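You operate a simulated robot arm through the tools that you are given. There is no shell and no other tool. Be economical: measure what you need, move in short steps, check, and stop when the job is done.

You run a simulated two-armed robot. Do the job below in one go: nothing can be reset, and whatever is moved stays where it is left.

TASK
Wipe up the spill on the top of the brick wall with the blue cloth and put it back.

It is judged by the outcome, as a careful person would: the job done as asked, and still so three seconds after it is handed in. It fails if anything else is knocked over, pushed out of place, dropped, spilled or broken. Flat cloth is picked up by pressing the open fingertips on it (5 to 10 N) and closing them slowly along it; thin cloth reads only 2 to 8 mm in the jaws.

THE ROBOT
Two 7-joint arms with two-finger parallel grippers on one trunk, on a base that drives. Base frame: it is fixed to the floor where the robot stands at the start and does not move with it; the origin is under the middle of the robot, x ahead of it, y to its left, z up; the surface under the hand at the start is at about z = 0.85. Lengths are in m, angles in degrees, forces in N, time in s.
The left shoulder is at the start at [0.07, 0.163, 1.195], the right one opposite. With the tool pointing down near the work surface each hand reaches from about 0.38 to 0.88 m from the robot's upright axis, wherever it stands, measured 20 degrees to its own side. Payload 3.43 kg a hand.
The tool frame of a hand sits at the grasp point between the pads (the TCP): z along the fingers, y along the line on which they close. The tips reach 0.034 m beyond it. Largest opening 0.128 m; finger width 0.024, thickness 0.012; the body of the gripper, 0.048 by 0.13 m, starts 0.096 m behind the TCP.
Orientation is that of the tool frame in the base frame, as [roll, pitch, yaw] about the fixed x, y, z axes, in that order (R = Rz(yaw) Ry(pitch) Rx(roll)). With the fingers straight down and closing along the base's y, the tool's x points along the base's -x, its y along +y and its z along -z.

THE INTERFACE
- The arms move only by the tool jog_arm. It takes "left_commands", "right_commands" or both (then of equal length, played together; a hand with none holds still); each is a list of rows, each a list of 7 numbers: the finger opening in m, from 0 to 0.128, then the shift along the base's x, y, z in units of 50 mm (1.0 is 50 mm), then the turn, a rotation vector about the base's x, y, z in units of 6 degrees (1.0 is 6 degrees). In form: [[fingers, x, y, z, wx, wy, wz], ...]. A call has 1 to 12 rows; each row shifts and turns the commanded pose from where the row before left it. A call with a number of a shift or a turn outside -1 to 1 is refused whole. Each row takes 0.2 s and may step no farther than 0.05 m and 8.6 degrees from the row before; otherwise, or with a gripper value out of range, the whole call is refused. A pose out of reach is approached as far as the arm can. The call stops where the force on the tool passes 40 N (or 10 N more than at its start, if that is more) or the arm is blocked; 0.2 s more then pass. Each finger travels about 0.153 m/s and halts on what it meets, pressing with about 20 N; the grip force reading is that of the motor and also rises with nothing between the fingers. The clock runs only during rows and for 0.2 s after the last one: add rows that do not move to give the fingers time. It gives the time, the measured TCP pose, the force on the tool (base axes), the opening and the grip force at its end, in the units of the frame above (readings bear some noise), with the torque about the TCP (base axes, N m) and any sound that the robot's microphone picked up.
- Cameras (640 x 400 px; columns grow to the right, rows downward): "scene" is now at [0.137, -0.0406, 1.4231]; the picture's right is [-0.32, -0.95, 0.00], its down [-0.61, 0.21, -0.76] and it looks along [0.72, -0.25, -0.64] (base axes); focal length 253 px, centre (320, 200). "left" rides on the left gripper at [0.076, 0.011, -0.16] in its tool frame; the picture's right is [-0.15, 0.99, 0.00], its down [-0.88, -0.13, -0.46] and it looks along [-0.45, -0.07, 0.89] (tool axes); focal length 234 px, centre (320, 200). "right" rides on the right gripper at [0.076, -0.011, -0.16] in its tool frame; the picture's right is [0.15, 0.99, 0.00], its down [-0.88, 0.13, -0.46] and it looks along [-0.45, 0.07, 0.89] (tool axes); focal length 234 px, centre (320, 200). There is no depth. A picture from a camera that has moved, and an enlarged one, comes with that camera's place and axes in the base frame and with its lens. The place of the scene camera against the robot may be out by one fixed shift of up to 0.025 m in any direction.
- snapshot(camera): a new picture of that camera. No time passes.
- raise_lower(by): slides the trunk up (or, below 0, down) by that many m; the arms and the scene camera ride with it, the base frame stays. It gives what a move gives, with no picture.
- base_move(legs): drives the robot by 1 to 6 legs, each [ahead, left, turn to the left] in m, m and degrees, along the robot's own axes; the way and the turn of a leg run together, so that a leg with both is an arc; at most 1.5 m and 180 degrees a leg. The arms and the cameras ride along, it lands a little off, and it stops where it bumps. It gives what a move gives.
- pan_tilt(pan, tilt): turns the head with the scene camera to pan (to the left, within 86 degrees either way) and tilt (down, from -29 to 69), counted from straight ahead of the robot. It gives what a move gives.
- zoom(camera, box): a new picture of the part [left, top, right, bottom] of that camera's present view, enlarged. No time passes.
- hand_in(): hands the job in; it is judged then, once.

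Work in short steps. Places have to be worked out from the pictures, the camera data and where the tool is seen: move nearer, look again, correct. Check each grasp and each placing, and mend what went wrong. You have 120 turns and 88 pictures in all, those below and enlarged ones among them. Open the grippers and draw the arms clear of the work before you hand the job in, unless the task says otherwise; then end with one line.

The tools are called after "Call:" as a command line: name --argument value ..., lists and objects as JSON in quotes. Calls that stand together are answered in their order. jog_arm: Moves the arms, as the interface text tells. Its arguments: {"type":"object","properties":{"left_commands":{"type":"array","items":{"type":"array","items":{"type":"number"}}},"right_commands":{"type":"array","items":{"type":"array","items":{"type":"number"}}}},"required":[]} The other tools are called the same way: raise_lower (by) slides the trunk up or down; base_move (legs) drives the base; pan_tilt (pan, tilt) turns the head that bears the scene camera; snapshot (camera) takes a picture; zoom (camera, box) takes an enlarged picture of a part of a camera's view; hand_in () hands the job in.

At the start:

```text
time: 0.0
left_tcp_pos: [0.5857, 0.1425, 1.0683]
left_tcp_rot: [180.0, 0.1, -180.0]
left_wrist_force: [-0.7, -0.8, 0.2]
left_wrist_torque: [-0.02, -0.01, 0.0]
left_grip_width: 0.1279
left_grasp_force: 0.0
right_tcp_pos: [0.4857, -0.4061, 1.0788]
right_tcp_rot: [-179.9, 0.0, 180.0]
right_wrist_force: [0.3, -0.2, 0.4]
right_wrist_torque: [0.01, -0.01, -0.01]
right_grip_width: 0.1281
right_grasp_force: 0.0
trunk travel left (down, up): [-0.675, 0.265]
robot x, y, heading: [-0.0016, 0.0008, -0.0]
head pan, tilt: [-18.8, 40.1]
```

scene: 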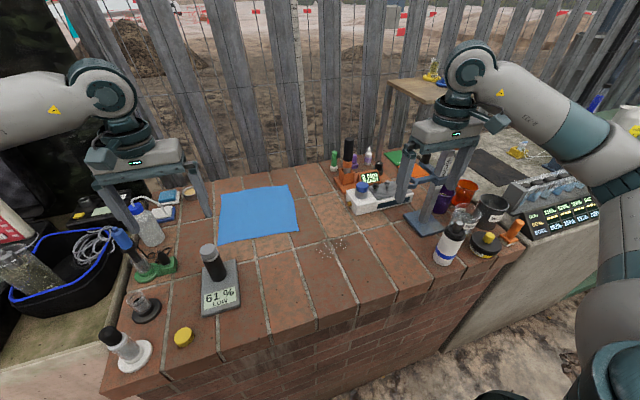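
right: 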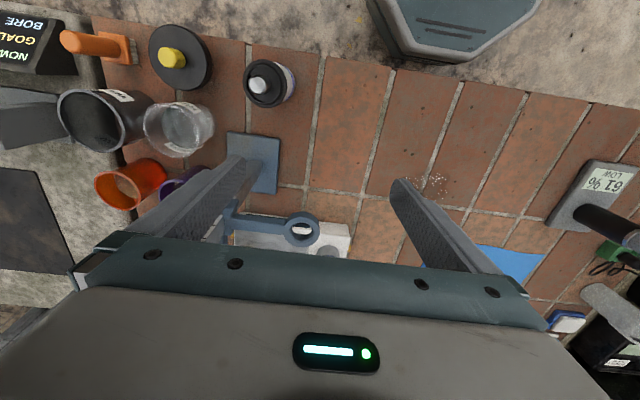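
left: 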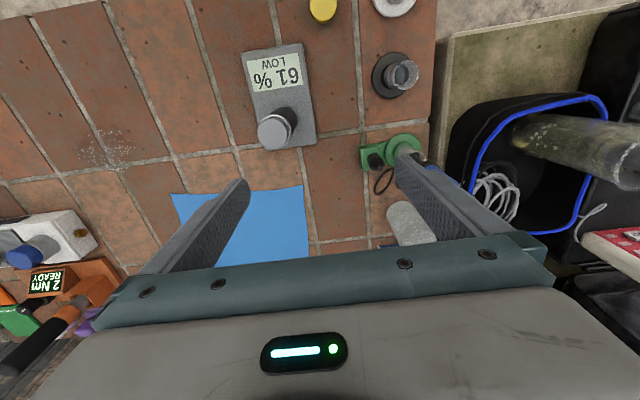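

I'll look closer at the cloth and the spill area before moving.

Call:
zoom --camera "scene" --box '[200, 150, 420, 290]'

Call:
zoom --camera "left" --box '[0, 80, 340, 290]'

```text
2.86 times, centred on (310, 220) of scene
camera zoom: at [0.137, -0.0406, 1.4231], right [-0.32, -0.95, 0.0], down [-0.61, 0.21, -0.76], along [0.72, -0.25, -0.64], focal length 723 px, centre (349, 143)
```

zoom: 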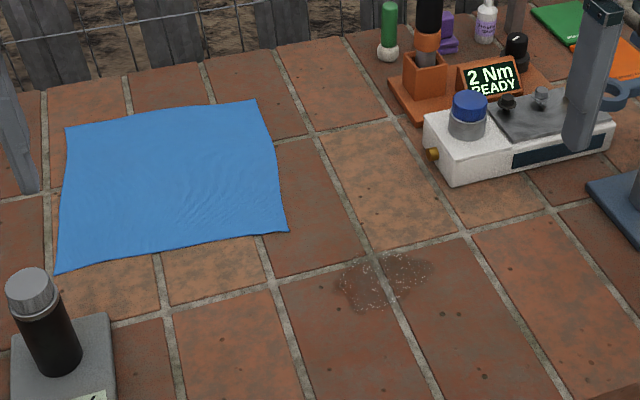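

```text
1.88 times, centred on (170, 185) of left
camera zoom: at [0.5088, 0.1528, 1.2282], right [0.15, 0.99, 0.0], down [0.88, -0.13, 0.46], along [0.45, -0.07, -0.89], focal length 441 px, centre (602, 228)
```

zoom: 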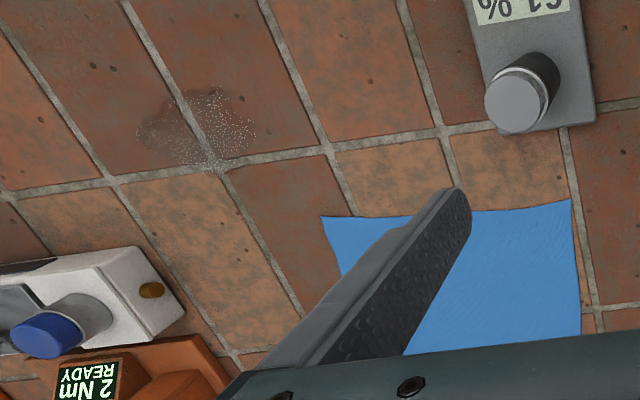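

The cloth lies at about x 0.65–0.91, y −0.14–0.10, and the spill is near (0.55, −0.21). A stand with a ring is close to the right fingers, so I raise the right hand straight up and move the left hand aside, then look again.

Call:
jog_arm --left_commands '[[0.128, -0.3, 0.8, 0.4, 0, 0, 0], [0.128, -0.3, 0.8, 0.4, 0, 0, 0], [0.128, -0.3, 0.8, 0.4, 0, 0, 0], [0.128, -0.3, 0.8, 0.4, 0, 0, 0], [0.128, -0.3, 0.8, 0.4, 0, 0, 0], [0.128, -0.3, 0.8, 0.4, 0, 0, 0]]' --right_commands '[[0.128, 0, 0, 0.5, 0, 0, 0], [0.128, 0, 0, 0.5, 0, 0, 0], [0.128, 0, 0, 0.5, 0, 0, 0], [0.128, 0, 0, 0.5, 0, 0, 0], [0.128, 0, 0, 0.5, 0, 0, 0], [0.128, 0, 0, 0.5, 0, 0, 0]]'

Call:
snapshot --camera "scene"

Call:
snapshot --camera "right"

```text
time: 1.4
left_tcp_pos: [0.4921, 0.3873, 1.1886]
left_tcp_rot: [-179.9, 0.2, -180.0]
left_wrist_force: [0.9, 0.1, 0.3]
left_wrist_torque: [-0.03, -0.02, -0.02]
left_grip_width: 0.1282
left_grasp_force: 0.0
right_tcp_pos: [0.4845, -0.4068, 1.231]
right_tcp_rot: [-179.9, 0.1, 179.9]
right_wrist_force: [-0.7, 0.4, 0.1]
right_wrist_torque: [0.0, -0.03, 0.02]
right_grip_width: 0.1281
right_grasp_force: 0.1
trunk travel left (down, up): [-0.675, 0.265]
robot x, y, heading: [-0.0032, -0.0049, 0.0]
head pan, tilt: [-18.8, 40.1]
```

```text
82 pictures are left
camera scene: at [0.1346, -0.0386, 1.4233], right [-0.32, -0.95, 0.0], down [-0.61, 0.21, -0.77], along [0.73, -0.25, -0.64], focal length 253 px, centre (320, 200)
```

scene: 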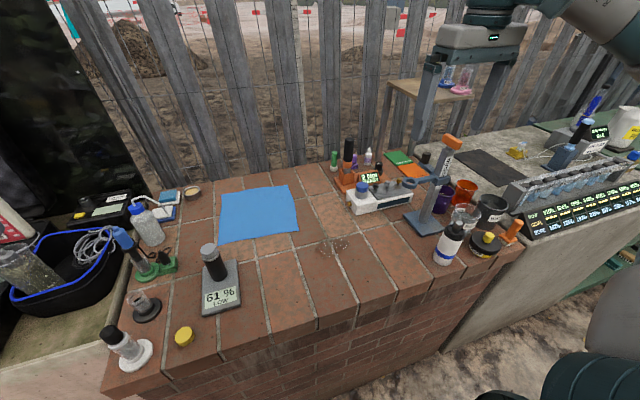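

```text
81 pictures are left
camera right: at [0.4071, -0.4175, 1.3896], right [-0.15, 0.99, 0.0], down [0.88, 0.13, 0.46], along [0.45, 0.07, -0.89], focal length 234 px, centre (320, 200)
```

right: 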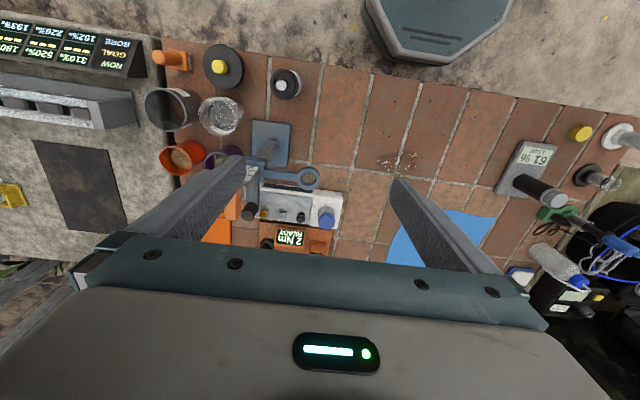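

The right hand is clear above the stand. I go left first, then ahead, to stand over the right-hand edge of the cloth.

Call:
jog_arm --right_commands '[[0.1, 0, 0.9, 0, 0, 0, 0], [0.1, 0, 0.9, 0, 0, 0, 0], [0.1, 0, 0.9, 0, 0, 0, 0], [0.1, 0, 0.9, 0, 0, 0, 0], [0.1, 0, 0.9, 0, 0, 0, 0], [0.1, 0.9, 0.25, -0.3, 0, 0, 0], [0.1, 0.9, 0.25, -0.3, 0, 0, 0], [0.1, 0.9, 0.25, -0.3, 0, 0, 0], [0.06, 0.9, 0.25, -0.3, 0, 0, 0], [0.06, 0.9, 0.25, -0.3, 0, 0, 0], [0.06, 0.9, 0.25, -0.3, 0, 0, 0]]'

Call:
snapshot --camera "scene"

Call:
snapshot --camera "right"

```text
time: 3.8
left_tcp_pos: [0.4965, 0.3865, 1.1893]
left_tcp_rot: [180.0, -0.1, -179.9]
left_wrist_force: [0.0, -0.1, -0.4]
left_wrist_torque: [-0.07, 0.02, 0.01]
left_grip_width: 0.128
left_grasp_force: 0.1
right_tcp_pos: [0.7606, -0.104, 1.1357]
right_tcp_rot: [-179.9, 0.0, 179.9]
right_wrist_force: [0.0, 0.0, 0.6]
right_wrist_torque: [0.0, 0.04, 0.01]
right_grip_width: 0.0601
right_grasp_force: 0.2
trunk travel left (down, up): [-0.675, 0.265]
robot x, y, heading: [-0.0014, 0.0028, -0.1]
head pan, tilt: [-18.8, 40.1]
```

```text
80 pictures are left
camera scene: at [0.1384, -0.0381, 1.423], right [-0.32, -0.95, 0.0], down [-0.61, 0.21, -0.76], along [0.72, -0.25, -0.64], focal length 253 px, centre (320, 200)
```

scene: 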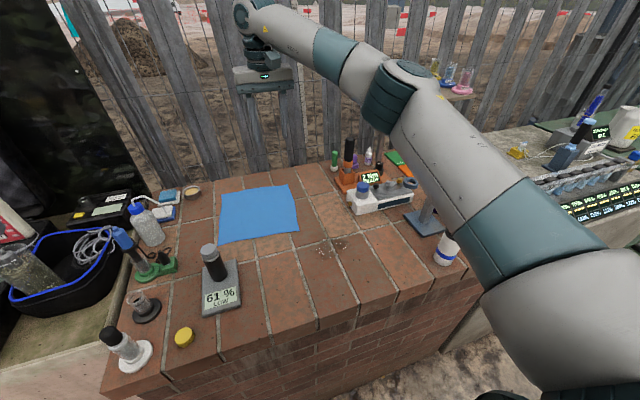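

```text
79 pictures are left
camera right: at [0.6842, -0.1149, 1.2946], right [-0.15, 0.99, 0.0], down [0.88, 0.13, 0.45], along [0.45, 0.06, -0.89], focal length 234 px, centre (320, 200)
```

right: 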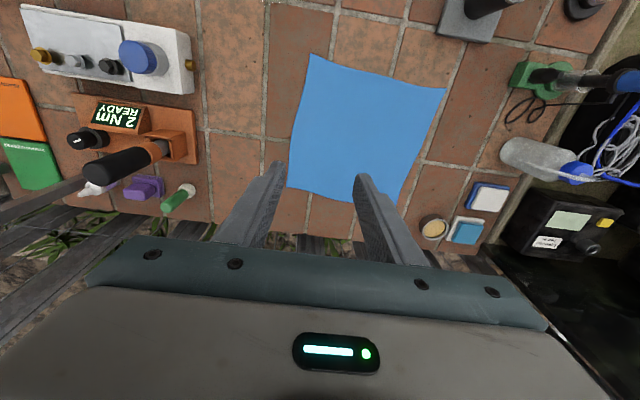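

The cloth's corners come out at about (0.65,−0.14), (0.67,0.10), (0.89,0.10) and (0.89,−0.155), so the hand is above its right edge. I go down to just above it.

Call:
jog_arm --right_commands '[[0.05, 0.1, 0.06, -0.9, 0, 0, 0], [0.05, 0.1, 0, -0.9, 0, 0, 0], [0.05, 0, 0, -0.9, 0, 0, 0], [0.05, 0, 0, -0.8, 0, 0, 0], [0.05, 0, 0, -0.6, 0, 0, 0], [0.05, 0, 0, 0, 0, 0, 0]]'

Call:
snapshot --camera "right"

Call:
snapshot --camera "scene"

```text
time: 5.2
left_tcp_pos: [0.4938, 0.3845, 1.1892]
left_tcp_rot: [-179.9, 0.0, -179.9]
left_wrist_force: [0.5, -0.7, 0.6]
left_wrist_torque: [0.0, -0.03, 0.01]
left_grip_width: 0.1279
left_grasp_force: 0.0
right_tcp_pos: [0.7673, -0.1013, 0.9336]
right_tcp_rot: [-180.0, 0.0, 180.0]
right_wrist_force: [-0.8, -0.7, 0.2]
right_wrist_torque: [0.02, 0.01, 0.0]
right_grip_width: 0.0501
right_grasp_force: 0.0
trunk travel left (down, up): [-0.675, 0.265]
robot x, y, heading: [0.0016, 0.0038, -0.3]
head pan, tilt: [-18.8, 40.1]
```

```text
78 pictures are left
camera right: at [0.6905, -0.1126, 1.0926], right [-0.15, 0.99, 0.0], down [0.88, 0.13, 0.46], along [0.45, 0.07, -0.89], focal length 234 px, centre (320, 200)
```

right: 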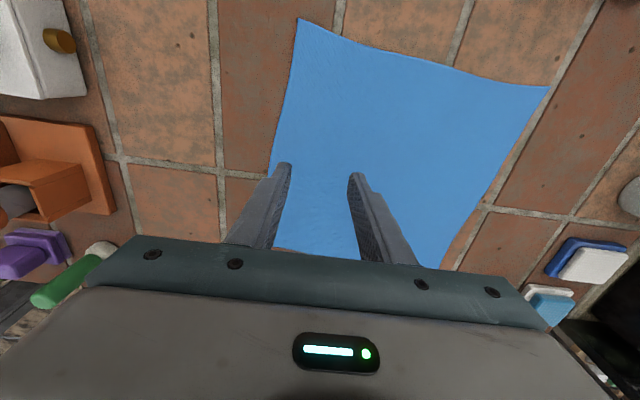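

```text
77 pictures are left
camera scene: at [0.1367, -0.0405, 1.4231], right [-0.32, -0.95, 0.0], down [-0.61, 0.21, -0.77], along [0.72, -0.25, -0.64], focal length 253 px, centre (320, 200)
```

scene: 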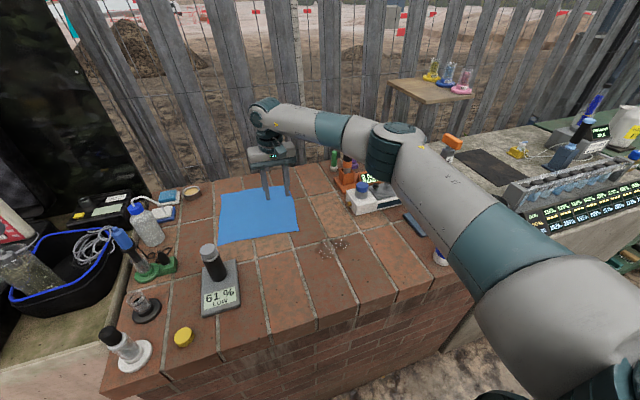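

The tips will sit about 10–12 mm inside the cloth's right edge. I press down gently in small steps.

Call:
jog_arm --right_commands '[[0.05, 0, 0, -0.4, 0, 0, 0], [0.05, 0, 0, -0.3, 0, 0, 0], [0.05, 0, 0, -0.12, 0, 0, 0], [0.05, 0, 0, -0.08, 0, 0, 0], [0.05, 0, 0, -0.06, 0, 0, 0]]'

```text
time: 6.4
left_tcp_pos: [0.4933, 0.3854, 1.1893]
left_tcp_rot: [179.9, 0.1, -179.9]
left_wrist_force: [0.5, 0.3, 0.4]
left_wrist_torque: [0.04, 0.01, 0.0]
left_grip_width: 0.1279
left_grasp_force: 0.0
right_tcp_pos: [0.7665, -0.1027, 0.8858]
right_tcp_rot: [180.0, 0.0, -179.9]
right_wrist_force: [0.6, -0.7, 2.3]
right_wrist_torque: [-0.02, -0.04, 0.02]
right_grip_width: 0.0501
right_grasp_force: 0.1
trunk travel left (down, up): [-0.675, 0.265]
robot x, y, heading: [-0.0024, -0.0016, -0.2]
head pan, tilt: [-18.8, 40.1]
```

Contact is starting (2.3 N). I press a little further.

Call:
jog_arm --right_commands '[[0.05, 0, 0, -0.04, 0, 0, 0], [0.05, 0, 0, -0.03, 0, 0, 0]]'

```text
time: 7.0
left_tcp_pos: [0.4924, 0.384, 1.1912]
left_tcp_rot: [179.9, 0.2, -179.9]
left_wrist_force: [-0.1, 0.1, 0.5]
left_wrist_torque: [0.0, 0.01, 0.01]
left_grip_width: 0.128
left_grasp_force: 0.0
right_tcp_pos: [0.7654, -0.1025, 0.8857]
right_tcp_rot: [-179.9, 0.3, 180.0]
right_wrist_force: [2.1, -2.5, 20.2]
right_wrist_torque: [-0.46, 0.0, 0.03]
right_grip_width: 0.0502
right_grasp_force: 0.0
trunk travel left (down, up): [-0.675, 0.265]
robot x, y, heading: [0.0007, 0.001, -0.1]
head pan, tilt: [-18.8, 40.1]
```

20 N is too much; I back off about 2.3 mm to get near 8 N and then close slowly.

Call:
jog_arm --right_commands '[[0.05, 0, 0, 0.046, 0, 0, 0], [0.05, 0, 0, 0, 0, 0, 0]]'

```text
time: 7.6
left_tcp_pos: [0.4923, 0.3846, 1.19]
left_tcp_rot: [179.9, 0.1, -180.0]
left_wrist_force: [0.0, -0.2, -0.2]
left_wrist_torque: [0.01, -0.01, -0.02]
left_grip_width: 0.1279
left_grasp_force: 0.0
right_tcp_pos: [0.7671, -0.1024, 0.8865]
right_tcp_rot: [180.0, 0.3, -180.0]
right_wrist_force: [4.2, -0.5, 19.3]
right_wrist_torque: [-0.33, -0.09, 0.11]
right_grip_width: 0.0501
right_grasp_force: 0.1
trunk travel left (down, up): [-0.675, 0.265]
robot x, y, heading: [-0.0012, 0.0002, 0.1]
head pan, tilt: [-18.8, 40.1]
```

Still 19 N; I back off further.

Call:
jog_arm --right_commands '[[0.05, 0, 0, 0.04, 0, 0, 0], [0.05, 0, 0, 0, 0, 0, 0]]'

```text
time: 8.2
left_tcp_pos: [0.493, 0.3856, 1.189]
left_tcp_rot: [-180.0, 0.1, -179.9]
left_wrist_force: [-0.4, -0.5, 0.9]
left_wrist_torque: [0.0, 0.02, 0.01]
left_grip_width: 0.128
left_grasp_force: 0.1
right_tcp_pos: [0.7655, -0.1023, 0.886]
right_tcp_rot: [-180.0, -0.1, 180.0]
right_wrist_force: [-0.3, 0.9, 9.6]
right_wrist_torque: [-0.1, -0.01, 0.01]
right_grip_width: 0.0501
right_grasp_force: 0.0
trunk travel left (down, up): [-0.675, 0.265]
robot x, y, heading: [0.0013, 0.0028, 0.2]
head pan, tilt: [-18.8, 40.1]
```

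Now 9.6 N, which is in range. I close slowly.

Call:
jog_arm --right_commands '[[0.045, 0, 0, 0, 0, 0, 0], [0.04, 0, 0, 0, 0, 0, 0], [0.035, 0, 0, 0, 0, 0, 0], [0.03, 0, 0, 0, 0, 0, 0], [0.025, 0, 0, 0, 0, 0, 0], [0.02, 0, 0, 0, 0, 0, 0], [0.015, 0, 0, 0, 0, 0, 0], [0.01, 0, 0, 0, 0, 0, 0], [0.005, 0, 0, 0, 0, 0, 0], [0.0, 0, 0, 0, 0, 0, 0], [0.0, 0, 0, 0, 0, 0, 0]]'

Call:
snapshot --camera "right"

```text
time: 10.6
left_tcp_pos: [0.4952, 0.3837, 1.1898]
left_tcp_rot: [-180.0, 0.0, 180.0]
left_wrist_force: [-0.3, 0.8, 0.2]
left_wrist_torque: [0.01, -0.01, 0.02]
left_grip_width: 0.1281
left_grasp_force: 0.0
right_tcp_pos: [0.7653, -0.1028, 0.8852]
right_tcp_rot: [-180.0, 0.0, 180.0]
right_wrist_force: [-0.2, -0.9, 3.1]
right_wrist_torque: [0.03, 0.0, -0.01]
right_grip_width: 0.0024
right_grasp_force: 20.3
trunk travel left (down, up): [-0.675, 0.265]
robot x, y, heading: [-0.0007, 0.0034, 0.0]
head pan, tilt: [-18.8, 40.1]
```

```text
76 pictures are left
camera right: at [0.6907, -0.1143, 1.0447], right [-0.15, 0.99, 0.0], down [0.88, 0.13, 0.46], along [0.45, 0.07, -0.89], focal length 234 px, centre (320, 200)
```

right: 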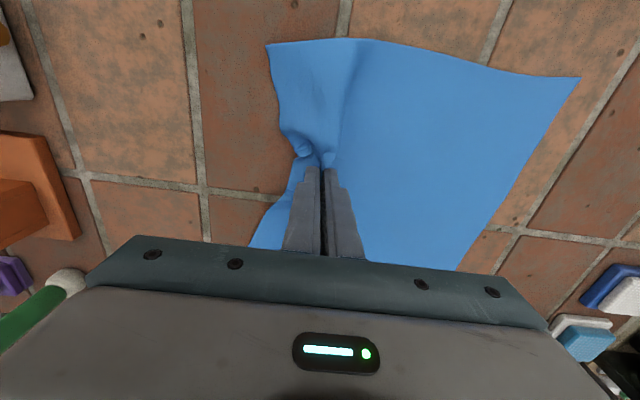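

The cloth is gathered in the jaws with 2.4 mm between them. I lift and check.

Call:
jog_arm --right_commands '[[0.0, 0, 0, 0.3, 0, 0, 0], [0.0, 0, 0, 0.5, 0, 0, 0], [0.0, 0, 0, 0.7, 0, 0, 0], [0.0, 0, 0, 0.8, 0, 0, 0], [0.0, 0, 0, 0.8, 0, 0, 0], [0.0, 0, 0, 0.8, 0, 0, 0], [0.0, 0, 0, 0.8, 0, 0, 0], [0.0, 0, 0, 0.3, 0, 0, 0], [0.0, 0, 0, 0, 0, 0, 0]]'

Call:
snapshot --camera "scene"

Call:
snapshot --camera "right"

```text
time: 12.6
left_tcp_pos: [0.4939, 0.3831, 1.1886]
left_tcp_rot: [-180.0, 0.1, -179.9]
left_wrist_force: [-0.2, -0.4, 0.2]
left_wrist_torque: [-0.02, 0.02, 0.0]
left_grip_width: 0.1279
left_grasp_force: 0.0
right_tcp_pos: [0.7665, -0.1023, 1.1361]
right_tcp_rot: [-180.0, 0.0, 179.9]
right_wrist_force: [0.4, 0.7, -0.6]
right_wrist_torque: [0.0, 0.0, 0.02]
right_grip_width: 0.0022
right_grasp_force: 20.5
trunk travel left (down, up): [-0.675, 0.265]
robot x, y, heading: [0.001, -0.0014, -0.1]
head pan, tilt: [-18.8, 40.1]
```

```text
75 pictures are left
camera scene: at [0.1372, -0.0406, 1.4231], right [-0.32, -0.95, 0.0], down [-0.61, 0.21, -0.76], along [0.72, -0.25, -0.64], focal length 253 px, centre (320, 200)
```

scene: 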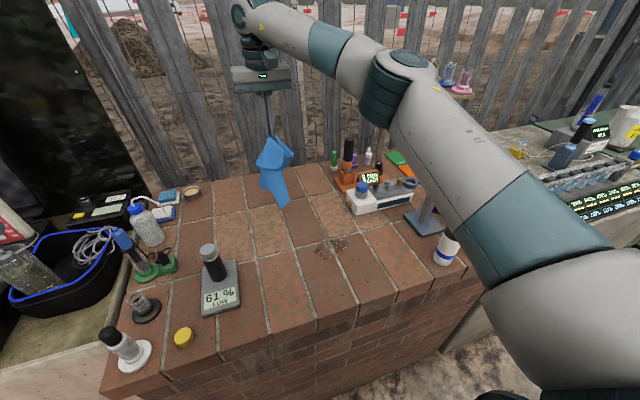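

```text
74 pictures are left
camera right: at [0.69, -0.1134, 1.2948], right [-0.15, 0.99, 0.0], down [0.88, 0.13, 0.46], along [0.45, 0.07, -0.89], focal length 234 px, centre (320, 200)
```

right: 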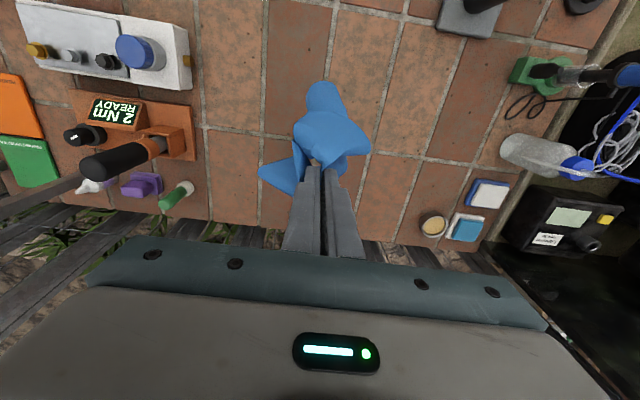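

The cloth is held and hanging. I carry it over the near-left side of the spill, about (0.55, −0.14).

Call:
jog_arm --right_commands '[[0.0, -0.72, -0.12, 0.1, 0, 0, 0], [0.0, -0.72, -0.12, 0, 0, 0, 0], [0.0, -0.72, -0.12, 0, 0, 0, 0], [0.0, -0.72, -0.12, 0, 0, 0, 0], [0.0, -0.72, -0.12, 0, 0, 0, 0], [0.0, -0.72, -0.12, 0, 0, 0, 0], [0.0, 0, 0, 0, 0, 0, 0]]'

Call:
snapshot --camera "scene"

Call:
snapshot --camera "right"

```text
time: 14.2
left_tcp_pos: [0.4956, 0.3836, 1.1888]
left_tcp_rot: [180.0, 0.0, -179.9]
left_wrist_force: [-0.1, 1.1, -0.3]
left_wrist_torque: [0.01, 0.04, 0.04]
left_grip_width: 0.1279
left_grasp_force: 0.0
right_tcp_pos: [0.5509, -0.1384, 1.141]
right_tcp_rot: [179.9, 0.0, -180.0]
right_wrist_force: [-0.4, -0.9, -0.7]
right_wrist_torque: [-0.02, 0.02, 0.02]
right_grip_width: 0.0025
right_grasp_force: 20.2
trunk travel left (down, up): [-0.675, 0.265]
robot x, y, heading: [-0.0013, 0.0023, -0.2]
head pan, tilt: [-18.8, 40.1]
```

```text
73 pictures are left
camera scene: at [0.1376, -0.0402, 1.423], right [-0.32, -0.95, 0.0], down [-0.61, 0.21, -0.76], along [0.72, -0.25, -0.64], focal length 253 px, centre (320, 200)
```

scene: 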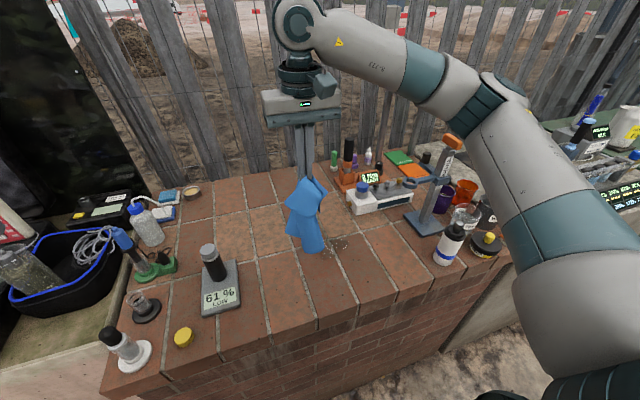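

```text
72 pictures are left
camera right: at [0.4757, -0.1482, 1.3006], right [-0.15, 0.99, 0.0], down [0.88, 0.13, 0.45], along [0.45, 0.07, -0.89], focal length 234 px, centre (320, 200)
```

right: 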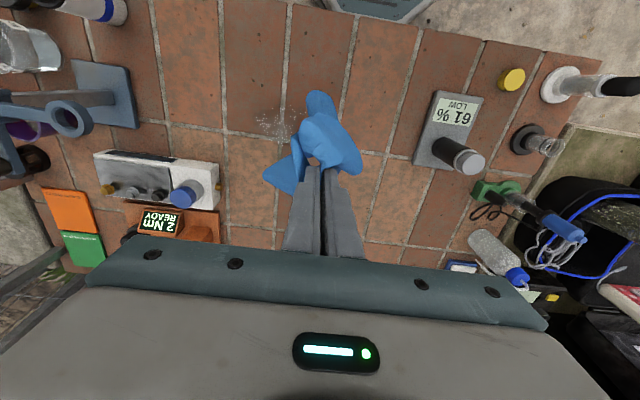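

The spill lies directly below/right of the cloth. To keep the right elbow well above the ring stand as I lower the hand, I raise the trunk 0.1 m first.

Call:
raise_lower --by 0.1

Call:
jog_arm --right_commands '[[0.0, 0, -0.2, -0.8, 0, 0, 0], [0.0, 0, -0.2, -0.8, 0, 0, 0], [0.0, 0, -0.2, -0.8, 0, 0, 0], [0.0, 0, -0.2, -0.8, 0, 0, 0], [0.0, 0, 0, 0, 0, 0, 0]]'

Call:
snapshot --camera "scene"

```text
time: 15.5
left_tcp_pos: [0.4939, 0.3847, 1.2894]
left_tcp_rot: [179.9, 0.0, -180.0]
left_wrist_force: [-0.3, -1.2, 0.2]
left_wrist_torque: [-0.02, -0.03, -0.01]
left_grip_width: 0.1281
left_grasp_force: 0.1
right_tcp_pos: [0.5516, -0.1373, 1.2415]
right_tcp_rot: [180.0, 0.0, -180.0]
right_wrist_force: [-0.3, 0.1, -0.6]
right_wrist_torque: [-0.01, -0.03, 0.0]
right_grip_width: 0.0026
right_grasp_force: 19.6
trunk travel left (down, up): [-0.775, 0.165]
robot x, y, heading: [-0.0005, -0.0025, 0.2]
head pan, tilt: [-18.8, 40.1]
```

```text
time: 16.7
left_tcp_pos: [0.4934, 0.3837, 1.2887]
left_tcp_rot: [180.0, 0.1, -179.8]
left_wrist_force: [-0.5, 0.0, -0.7]
left_wrist_torque: [-0.02, 0.0, 0.01]
left_grip_width: 0.128
left_grasp_force: 0.1
right_tcp_pos: [0.5501, -0.1782, 1.0814]
right_tcp_rot: [180.0, 0.0, 179.9]
right_wrist_force: [-1.3, -0.4, 0.2]
right_wrist_torque: [-0.04, 0.0, 0.0]
right_grip_width: 0.0023
right_grasp_force: 19.9
trunk travel left (down, up): [-0.775, 0.165]
robot x, y, heading: [0.0026, 0.0004, -0.2]
head pan, tilt: [-18.8, 40.1]
```

```text
71 pictures are left
camera scene: at [0.1368, -0.0398, 1.5231], right [-0.32, -0.95, 0.0], down [-0.61, 0.21, -0.77], along [0.72, -0.25, -0.64], focal length 253 px, centre (320, 200)
```

scene: 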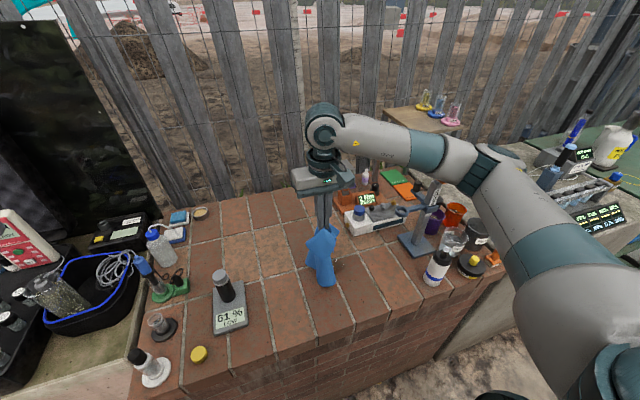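

The elbow stays around z ≈ 1.25, above the stand. I continue lowering in two parts, laying the cloth onto the spill.

Call:
jog_arm --right_commands '[[0.0, 0, -0.25, -0.6, 0, 0, 0], [0.0, 0, -0.25, -0.6, 0, 0, 0], [0.0, 0, -0.25, -0.6, 0, 0, 0], [0.0, 0, 0, 0, 0, 0, 0]]'

Call:
snapshot --camera "scene"

Call:
snapshot --camera "left"

```text
time: 17.7
left_tcp_pos: [0.4946, 0.3857, 1.2898]
left_tcp_rot: [180.0, 0.0, -179.9]
left_wrist_force: [-1.5, -0.3, 0.0]
left_wrist_torque: [0.01, 0.04, 0.0]
left_grip_width: 0.128
left_grasp_force: 0.0
right_tcp_pos: [0.5519, -0.2157, 0.9922]
right_tcp_rot: [180.0, 0.1, 179.9]
right_wrist_force: [-0.6, 0.5, -0.1]
right_wrist_torque: [0.0, -0.01, 0.0]
right_grip_width: 0.0022
right_grasp_force: 19.9
trunk travel left (down, up): [-0.775, 0.165]
robot x, y, heading: [0.0013, 0.0006, -0.1]
head pan, tilt: [-18.8, 40.1]
```

```text
70 pictures are left
camera scene: at [0.137, -0.0403, 1.5231], right [-0.32, -0.95, 0.0], down [-0.61, 0.21, -0.76], along [0.72, -0.25, -0.64], focal length 253 px, centre (320, 200)
```

scene: 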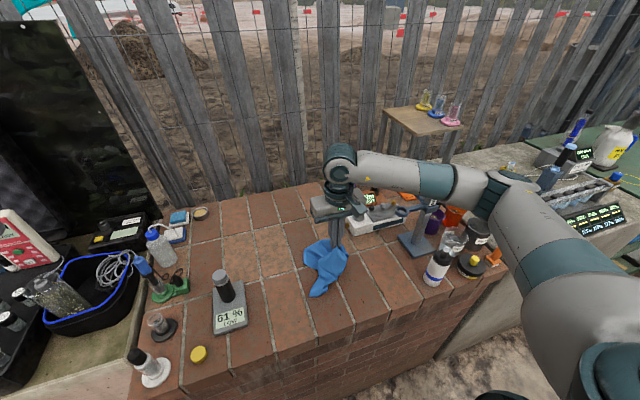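

```text
69 pictures are left
camera left: at [0.4186, 0.3946, 1.4495], right [0.15, 0.99, 0.0], down [0.88, -0.13, 0.46], along [0.45, -0.07, -0.89], focal length 234 px, centre (320, 200)
```

left: 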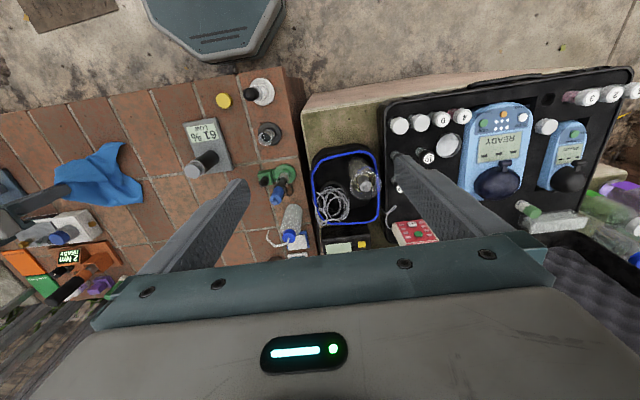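

The forearm passes on the near side of the stand with about 8 cm clearance, and the cloth is spreading on the bricks over the spill. I lower to near contact.

Call:
jog_arm --right_commands '[[0.0, 0, -0.15, -0.6, 0, 0, 0], [0.0, 0, -0.1, -0.6, 0, 0, 0], [0.0, 0, 0, -0.6, 0, 0, 0], [0.0, 0, 0, -0.15, 0, 0, 0], [0.0, 0, 0, -0.06, 0, 0, 0], [0.0, 0, 0, 0, 0, 0, 0]]'

Call:
snapshot --camera "right"

Call:
snapshot --camera "scene"

```text
time: 19.1
left_tcp_pos: [0.4953, 0.3842, 1.2895]
left_tcp_rot: [180.0, -0.1, -179.9]
left_wrist_force: [-0.1, -0.1, 0.1]
left_wrist_torque: [-0.01, -0.03, -0.03]
left_grip_width: 0.1283
left_grasp_force: 0.1
right_tcp_pos: [0.5516, -0.2296, 0.8892]
right_tcp_rot: [180.0, 0.0, 180.0]
right_wrist_force: [0.4, 0.4, 1.2]
right_wrist_torque: [0.01, -0.03, 0.01]
right_grip_width: 0.002
right_grasp_force: 20.2
trunk travel left (down, up): [-0.775, 0.165]
robot x, y, heading: [-0.0004, 0.0007, 0.2]
head pan, tilt: [-18.8, 40.1]
```

```text
68 pictures are left
camera right: at [0.4765, -0.2394, 1.0493], right [-0.15, 0.99, 0.0], down [0.88, 0.13, 0.46], along [0.45, 0.07, -0.89], focal length 234 px, centre (320, 200)
```

right: 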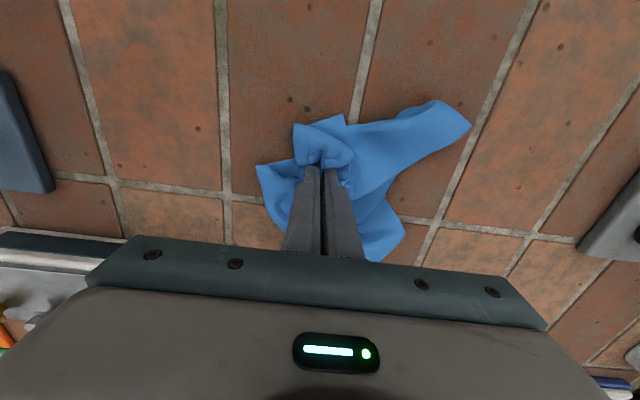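

```text
67 pictures are left
camera scene: at [0.1372, -0.0406, 1.523], right [-0.32, -0.95, 0.0], down [-0.61, 0.21, -0.76], along [0.72, -0.25, -0.64], focal length 253 px, centre (320, 200)
```

scene: 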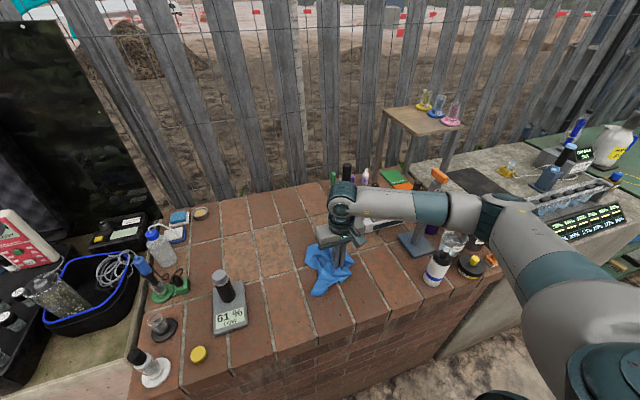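

The spill area is now under the cloth. I press a few millimetres and start the wiping strokes.

Call:
jog_arm --right_commands '[[0.0, 0, 0, -0.08, 0, 0, 0], [0.0, 0.4, -0.1, -0.03, 0, 0, 0], [0.0, 0.4, -0.1, 0, 0, 0, 0], [0.0, 0.3, -0.2, 0, 0, 0, 0], [0.0, -0.5, 0, 0, 0, 0, 0], [0.0, -0.5, 0, 0, 0, 0, 0], [0.0, -0.5, 0, 0, 0, 0, 0], [0.0, -0.5, 0.1, 0, 0, 0, 0], [0.0, 0, 0.4, 0, 0, 0, 0]]'

Call:
snapshot --camera "right"

```text
time: 21.3
left_tcp_pos: [0.4936, 0.3829, 1.2893]
left_tcp_rot: [-179.9, 0.0, 180.0]
left_wrist_force: [-0.2, 1.0, 0.5]
left_wrist_torque: [0.0, 0.05, 0.02]
left_grip_width: 0.128
left_grasp_force: 0.1
right_tcp_pos: [0.5054, -0.2254, 0.8881]
right_tcp_rot: [-179.8, 0.1, 179.9]
right_wrist_force: [-6.9, -4.5, 22.2]
right_wrist_torque: [-0.2, 0.23, -0.05]
right_grip_width: 0.0021
right_grasp_force: 20.2
trunk travel left (down, up): [-0.775, 0.165]
robot x, y, heading: [0.0002, 0.0003, 0.0]
head pan, tilt: [-18.8, 40.1]
stopped in row 9 (right hand): the force on the tool passed its limit at 42 N (the readings are from after the stop); the commanded pose is now the measured one
```

```text
66 pictures are left
camera right: at [0.4288, -0.2359, 1.0472], right [-0.14, 0.99, 0.0], down [0.88, 0.13, 0.46], along [0.45, 0.06, -0.89], focal length 234 px, centre (320, 200)
```

right: 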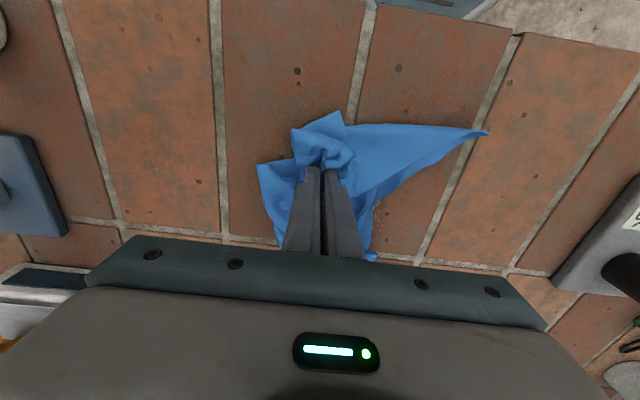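

Pressure is too high (stop at 42 N); some grains remain near (0.54, −0.16). I ease up 2.5 mm and continue strokes on the left part.

Call:
jog_arm --right_commands '[[0.0, 0, 0, 0.05, 0, 0, 0], [0.0, 0, 0.4, 0, 0, 0, 0], [0.0, 0, 0.4, 0, 0, 0, 0], [0.0, 0, 0.4, 0, 0, 0, 0], [0.0, 0.4, 0.2, 0, 0, 0, 0], [0.0, 0.4, 0, 0, 0, 0, 0], [0.0, 0.4, 0, 0, 0, 0, 0]]'

Call:
snapshot --camera "right"

```text
time: 22.9
left_tcp_pos: [0.4928, 0.3834, 1.2894]
left_tcp_rot: [179.9, 0.1, 180.0]
left_wrist_force: [0.3, 0.6, -1.0]
left_wrist_torque: [-0.02, 0.03, 0.03]
left_grip_width: 0.128
left_grasp_force: 0.1
right_tcp_pos: [0.5653, -0.1552, 0.8878]
right_tcp_rot: [-179.9, 0.0, 179.9]
right_wrist_force: [-5.4, 0.2, 14.5]
right_wrist_torque: [-0.06, 0.15, -0.04]
right_grip_width: 0.0022
right_grasp_force: 19.6
trunk travel left (down, up): [-0.775, 0.165]
robot x, y, heading: [0.0001, 0.0029, -0.2]
head pan, tilt: [-18.8, 40.1]
```

```text
65 pictures are left
camera right: at [0.4894, -0.1656, 1.0475], right [-0.14, 0.99, 0.0], down [0.88, 0.13, 0.46], along [0.45, 0.06, -0.89], focal length 234 px, centre (320, 200)
```

right: 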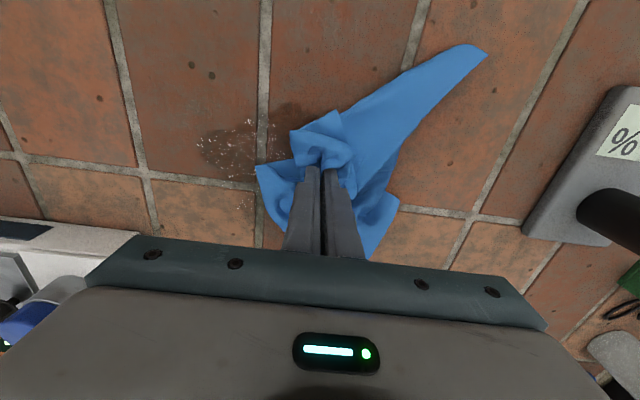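

Grains and a damp stain remain over x 0.50–0.60, y −0.27 to −0.17. I do tight zig-zag strokes along y, starting at x ≈ 0.595.

Call:
jog_arm --right_commands '[[0.0, 0.5, 0, 0.02, 0, 0, 0], [0.0, 0, -0.7, 0, 0, 0, 0], [0.0, 0, -0.7, 0, 0, 0, 0], [0.0, 0, -0.7, 0, 0, 0, 0], [0.0, 0, -0.5, 0, 0, 0, 0], [0.0, -0.4, 0, 0, 0, 0, 0], [0.0, 0, 0.65, 0, 0, 0, 0], [0.0, 0, 0.65, 0, 0, 0, 0], [0.0, 0, 0.65, 0, 0, 0, 0], [0.0, 0, 0.65, 0, 0, 0, 0]]'

Call:
snapshot --camera "right"

```text
time: 25.1
left_tcp_pos: [0.4947, 0.3847, 1.2875]
left_tcp_rot: [-180.0, 0.0, -180.0]
left_wrist_force: [0.1, -0.1, -0.2]
left_wrist_torque: [-0.06, 0.04, -0.02]
left_grip_width: 0.1282
left_grasp_force: 0.0
right_tcp_pos: [0.5697, -0.1547, 0.8891]
right_tcp_rot: [-179.9, 0.1, 179.8]
right_wrist_force: [-1.2, -1.9, 5.6]
right_wrist_torque: [-0.08, 0.1, 0.01]
right_grip_width: 0.0024
right_grasp_force: 20.5
trunk travel left (down, up): [-0.775, 0.165]
robot x, y, heading: [0.0006, -0.0007, -0.2]
head pan, tilt: [-18.8, 40.1]
```

```text
64 pictures are left
camera right: at [0.4946, -0.1652, 1.0477], right [-0.14, 0.99, 0.0], down [0.88, 0.13, 0.45], along [0.45, 0.06, -0.89], focal length 234 px, centre (320, 200)
```

right: 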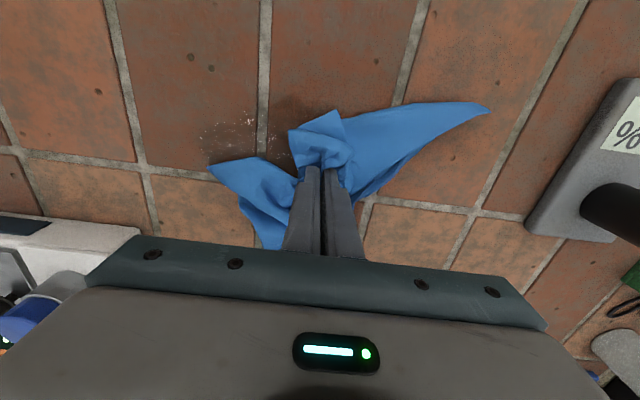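

It is working; the far rows are clean. I continue the strokes at x ≈ 0.55 and 0.53.

Call:
jog_arm --right_commands '[[0.0, -0.45, 0, -0.02, 0, 0, 0], [0.0, 0, -0.65, 0, 0, 0, 0], [0.0, 0, -0.65, 0, 0, 0, 0], [0.0, 0, -0.65, 0, 0, 0, 0], [0.0, 0, -0.65, 0, 0, 0, 0], [0.0, -0.4, 0, 0, 0, 0, 0], [0.0, 0, 0.65, 0, 0, 0, 0], [0.0, 0, 0.65, 0, 0, 0, 0], [0.0, 0, 0.65, 0, 0, 0, 0], [0.0, 0, 0.65, 0, 0, 0, 0]]'

Call:
snapshot --camera "right"

```text
time: 27.3
left_tcp_pos: [0.4944, 0.3845, 1.2883]
left_tcp_rot: [-179.9, 0.0, 180.0]
left_wrist_force: [-0.1, 0.6, 1.4]
left_wrist_torque: [-0.04, -0.01, 0.03]
left_grip_width: 0.1278
left_grasp_force: 0.1
right_tcp_pos: [0.5295, -0.1519, 0.8914]
right_tcp_rot: [-179.6, -0.1, 179.8]
right_wrist_force: [0.3, 0.1, 0.4]
right_wrist_torque: [-0.04, -0.03, -0.02]
right_grip_width: 0.0022
right_grasp_force: 19.9
trunk travel left (down, up): [-0.775, 0.165]
robot x, y, heading: [-0.0007, 0.0037, -0.2]
head pan, tilt: [-18.8, 40.1]
```

```text
63 pictures are left
camera right: at [0.4525, -0.1636, 1.0499], right [-0.14, 0.99, 0.0], down [0.88, 0.13, 0.45], along [0.45, 0.06, -0.89], focal length 234 px, centre (320, 200)
```

right: 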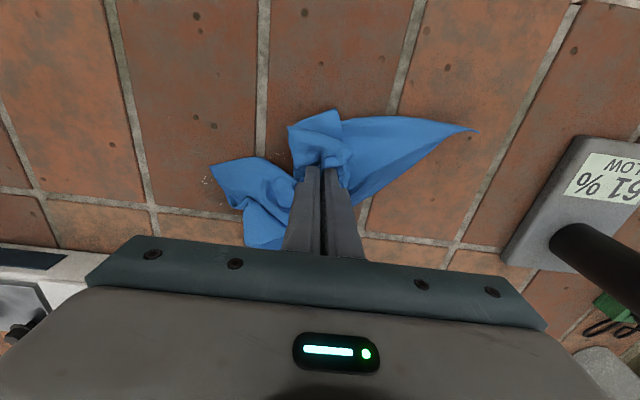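

Almost clean; a few grains remain at about (0.55, −0.255). I stroke at x ≈ 0.51, then do x-direction strokes at y ≈ −0.27 and −0.25.

Call:
jog_arm --right_commands '[[0.0, -0.4, 0, -0.08, 0, 0, 0], [0.0, 0, -0.65, 0, 0, 0, 0], [0.0, 0, -0.65, 0, 0, 0, 0], [0.0, 0, -0.65, 0, 0, 0, 0], [0.0, 0, -0.5, 0, 0, 0, 0], [0.0, 0.65, 0, 0, 0, 0, 0], [0.0, 0.65, 0, 0, 0, 0, 0], [0.0, 0.6, 0, 0, 0, 0, 0], [0.0, 0, 0.4, 0, 0, 0, 0], [0.0, -0.65, 0, 0, 0, 0, 0], [0.0, -0.65, 0, 0, 0, 0, 0], [0.0, -0.4, 0, 0, 0, 0, 0]]'

Call:
snapshot --camera "right"

```text
time: 28.4
left_tcp_pos: [0.4919, 0.3825, 1.2894]
left_tcp_rot: [-180.0, 0.1, 180.0]
left_wrist_force: [-0.5, -0.1, -0.1]
left_wrist_torque: [0.03, 0.06, 0.02]
left_grip_width: 0.128
left_grasp_force: 0.1
right_tcp_pos: [0.5081, -0.2684, 0.8887]
right_tcp_rot: [179.8, 0.4, -179.9]
right_wrist_force: [-7.4, 5.2, 26.2]
right_wrist_torque: [0.17, 0.4, -0.04]
right_grip_width: 0.0023
right_grasp_force: 20.3
trunk travel left (down, up): [-0.775, 0.165]
robot x, y, heading: [0.0013, -0.0006, 0.1]
head pan, tilt: [-18.8, 40.1]
stopped in row 5 (right hand): the force on the tool passed its limit at 41 N (the readings are from after the stop); the commanded pose is now the measured one
```

```text
62 pictures are left
camera right: at [0.4312, -0.2793, 1.0463], right [-0.15, 0.99, 0.0], down [0.88, 0.13, 0.46], along [0.46, 0.07, -0.89], focal length 234 px, centre (320, 200)
```

right: 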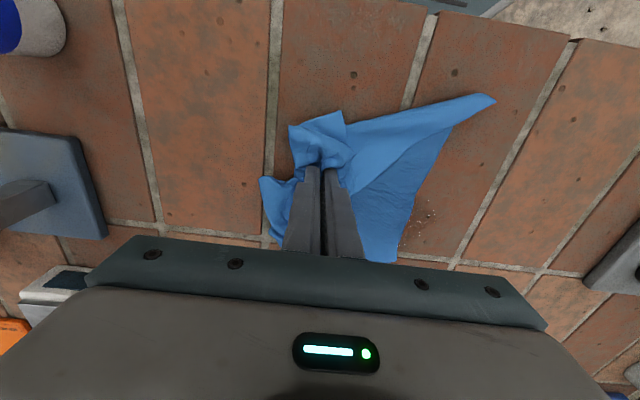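

I ease off and do the x-direction strokes, working back toward the grains now seen near (0.53, −0.16).

Call:
jog_arm --right_commands '[[0.0, 0, 0, 0.065, 0, 0, 0], [0.0, 0.6, 0, 0, 0, 0, 0], [0.0, 0.6, 0, 0, 0, 0, 0], [0.0, 0.6, 0, 0, 0, 0, 0], [0.0, 0, 0.4, 0, 0, 0, 0], [0.0, -0.6, 0, 0, 0, 0, 0], [0.0, -0.6, 0, 0, 0, 0, 0], [0.0, -0.6, 0, 0, 0, 0, 0], [0.0, 0, 0.4, 0, 0, 0, 0]]'

Call:
snapshot --camera "right"

```text
time: 30.4
left_tcp_pos: [0.4936, 0.3844, 1.289]
left_tcp_rot: [-179.9, -0.1, 179.9]
left_wrist_force: [0.1, -1.1, -0.2]
left_wrist_torque: [-0.01, 0.05, 0.0]
left_grip_width: 0.128
left_grasp_force: 0.0
right_tcp_pos: [0.5095, -0.2261, 0.8893]
right_tcp_rot: [179.9, 0.1, 180.0]
right_wrist_force: [-1.5, -2.1, 7.9]
right_wrist_torque: [-0.09, 0.13, -0.02]
right_grip_width: 0.0024
right_grasp_force: 20.5
trunk travel left (down, up): [-0.775, 0.165]
robot x, y, heading: [0.0031, -0.0017, -0.1]
head pan, tilt: [-18.8, 40.1]
```

```text
61 pictures are left
camera right: at [0.4331, -0.2377, 1.0471], right [-0.15, 0.99, 0.0], down [0.88, 0.13, 0.46], along [0.45, 0.07, -0.89], focal length 234 px, centre (320, 200)
```

right: 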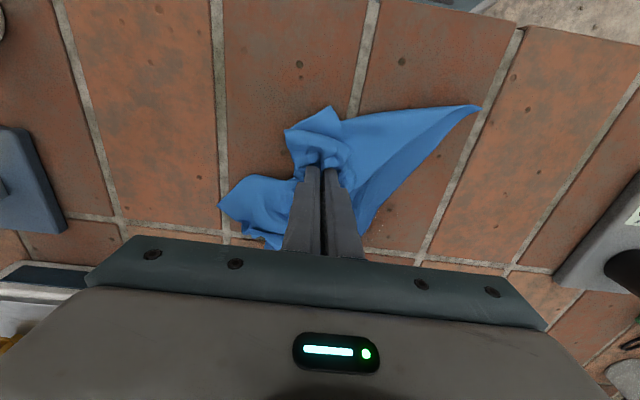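

Force is a good 8 N. I continue x-direction strokes at y ≈ −0.22, −0.20, −0.18.

Call:
jog_arm --right_commands '[[0.0, 0.6, 0, 0, 0, 0, 0], [0.0, 0.6, 0, 0, 0, 0, 0], [0.0, 0.5, 0, 0, 0, 0, 0], [0.0, 0, 0.4, 0, 0, 0, 0], [0.0, -0.6, 0, 0, 0, 0, 0], [0.0, -0.6, 0, 0, 0, 0, 0], [0.0, -0.6, 0, 0, 0, 0, 0], [0.0, 0, 0.4, 0, 0, 0, 0], [0.0, 0.6, 0, 0, 0, 0, 0], [0.0, 0.6, 0, 0, 0, 0, 0], [0.0, 0.5, 0, 0, 0, 0, 0]]'

Call:
jog_arm --right_commands '[[0.0, 0, 0.4, 0, 0, 0, 0], [0.0, -0.6, 0, 0, 0, 0, 0], [0.0, -0.6, 0, 0, 0, 0, 0], [0.0, -0.5, 0, 0, 0, 0, 0], [0.0, 0, 0.4, 0, 0, 0, 0], [0.0, 0.6, 0, 0, 0, 0, 0], [0.0, 0.6, 0, 0, 0, 0, 0], [0.0, 0.6, 0, 0, 0, 0, 0]]'

Call:
snapshot --camera "right"

```text
time: 32.9
left_tcp_pos: [0.4953, 0.3846, 1.2878]
left_tcp_rot: [-179.9, 0.0, 180.0]
left_wrist_force: [-0.6, 0.1, -0.4]
left_wrist_torque: [-0.02, 0.01, -0.05]
left_grip_width: 0.1279
left_grasp_force: 0.0
right_tcp_pos: [0.5904, -0.1876, 0.8881]
right_tcp_rot: [179.9, 0.2, -179.9]
right_wrist_force: [-2.2, -0.1, 6.0]
right_wrist_torque: [-0.01, 0.07, -0.01]
right_grip_width: 0.0023
right_grasp_force: 19.9
trunk travel left (down, up): [-0.775, 0.165]
robot x, y, heading: [-0.0021, 0.0005, -0.3]
head pan, tilt: [-18.8, 40.1]
```

```text
time: 34.6
left_tcp_pos: [0.4948, 0.384, 1.2883]
left_tcp_rot: [-180.0, 0.0, -179.9]
left_wrist_force: [0.6, 0.3, 0.8]
left_wrist_torque: [0.0, 0.01, -0.01]
left_grip_width: 0.128
left_grasp_force: 0.1
right_tcp_pos: [0.5941, -0.1492, 0.8883]
right_tcp_rot: [-180.0, 0.1, 179.9]
right_wrist_force: [-1.5, -1.4, 4.0]
right_wrist_torque: [-0.06, 0.07, 0.01]
right_grip_width: 0.0023
right_grasp_force: 19.8
trunk travel left (down, up): [-0.775, 0.165]
robot x, y, heading: [-0.0046, -0.0012, 0.0]
head pan, tilt: [-18.8, 40.1]
```

```text
60 pictures are left
camera right: at [0.5182, -0.1601, 1.0471], right [-0.15, 0.99, 0.0], down [0.88, 0.13, 0.46], along [0.45, 0.07, -0.89], focal length 234 px, centre (320, 200)
```

right: 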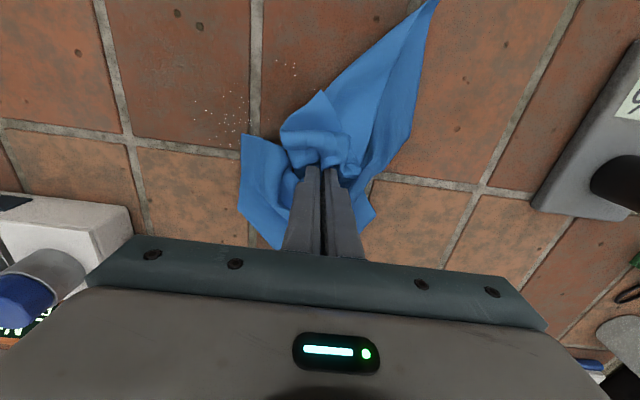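

Some grains persist at (0.55, −0.23) and (0.515, −0.186). I go back to the first spot with somewhat more pressure and scrub short strokes there.

Call:
jog_arm --right_commands '[[0.0, -0.4, -0.6, 0, 0, 0, 0], [0.0, -0.4, -0.6, 0, 0, 0, 0], [0.0, 0, -0.7, -0.025, 0, 0, 0], [0.0, 0, -0.4, 0, 0, 0, 0], [0.0, 0.2, 0.7, 0, 0, 0, 0], [0.0, 0.2, 0.5, 0, 0, 0, 0], [0.0, 0, -0.6, 0, 0, 0, 0], [0.0, 0, -0.5, 0, 0, 0, 0], [0.0, -0.5, 0.1, 0, 0, 0, 0], [0.0, 0.2, 0.5, 0, 0, 0, 0], [0.0, -0.5, 0.1, 0, 0, 0, 0]]'

Call:
snapshot --camera "right"

```text
time: 37.0
left_tcp_pos: [0.494, 0.3836, 1.2894]
left_tcp_rot: [-180.0, 0.1, -179.9]
left_wrist_force: [-0.5, 0.2, -0.2]
left_wrist_torque: [0.0, -0.03, 0.02]
left_grip_width: 0.128
left_grasp_force: 0.1
right_tcp_pos: [0.5338, -0.2218, 0.887]
right_tcp_rot: [179.9, 0.5, -180.0]
right_wrist_force: [6.4, 0.3, 16.4]
right_wrist_torque: [-0.05, -0.26, 0.02]
right_grip_width: 0.0022
right_grasp_force: 19.8
trunk travel left (down, up): [-0.775, 0.165]
robot x, y, heading: [-0.0021, 0.0046, 0.0]
head pan, tilt: [-18.8, 40.1]
```

```text
59 pictures are left
camera right: at [0.4561, -0.2338, 1.0462], right [-0.15, 0.99, 0.0], down [0.88, 0.13, 0.46], along [0.46, 0.07, -0.89], focal length 234 px, centre (320, 200)
```

right: 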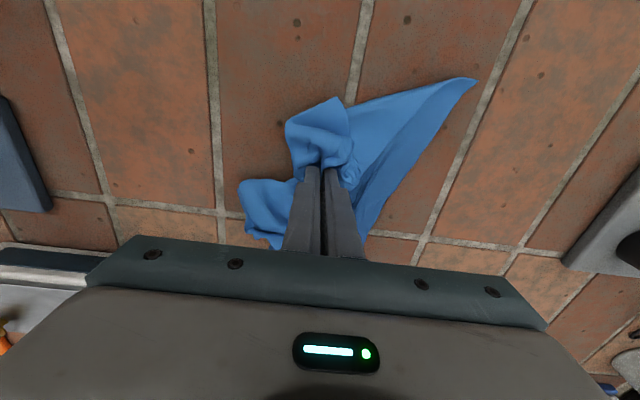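

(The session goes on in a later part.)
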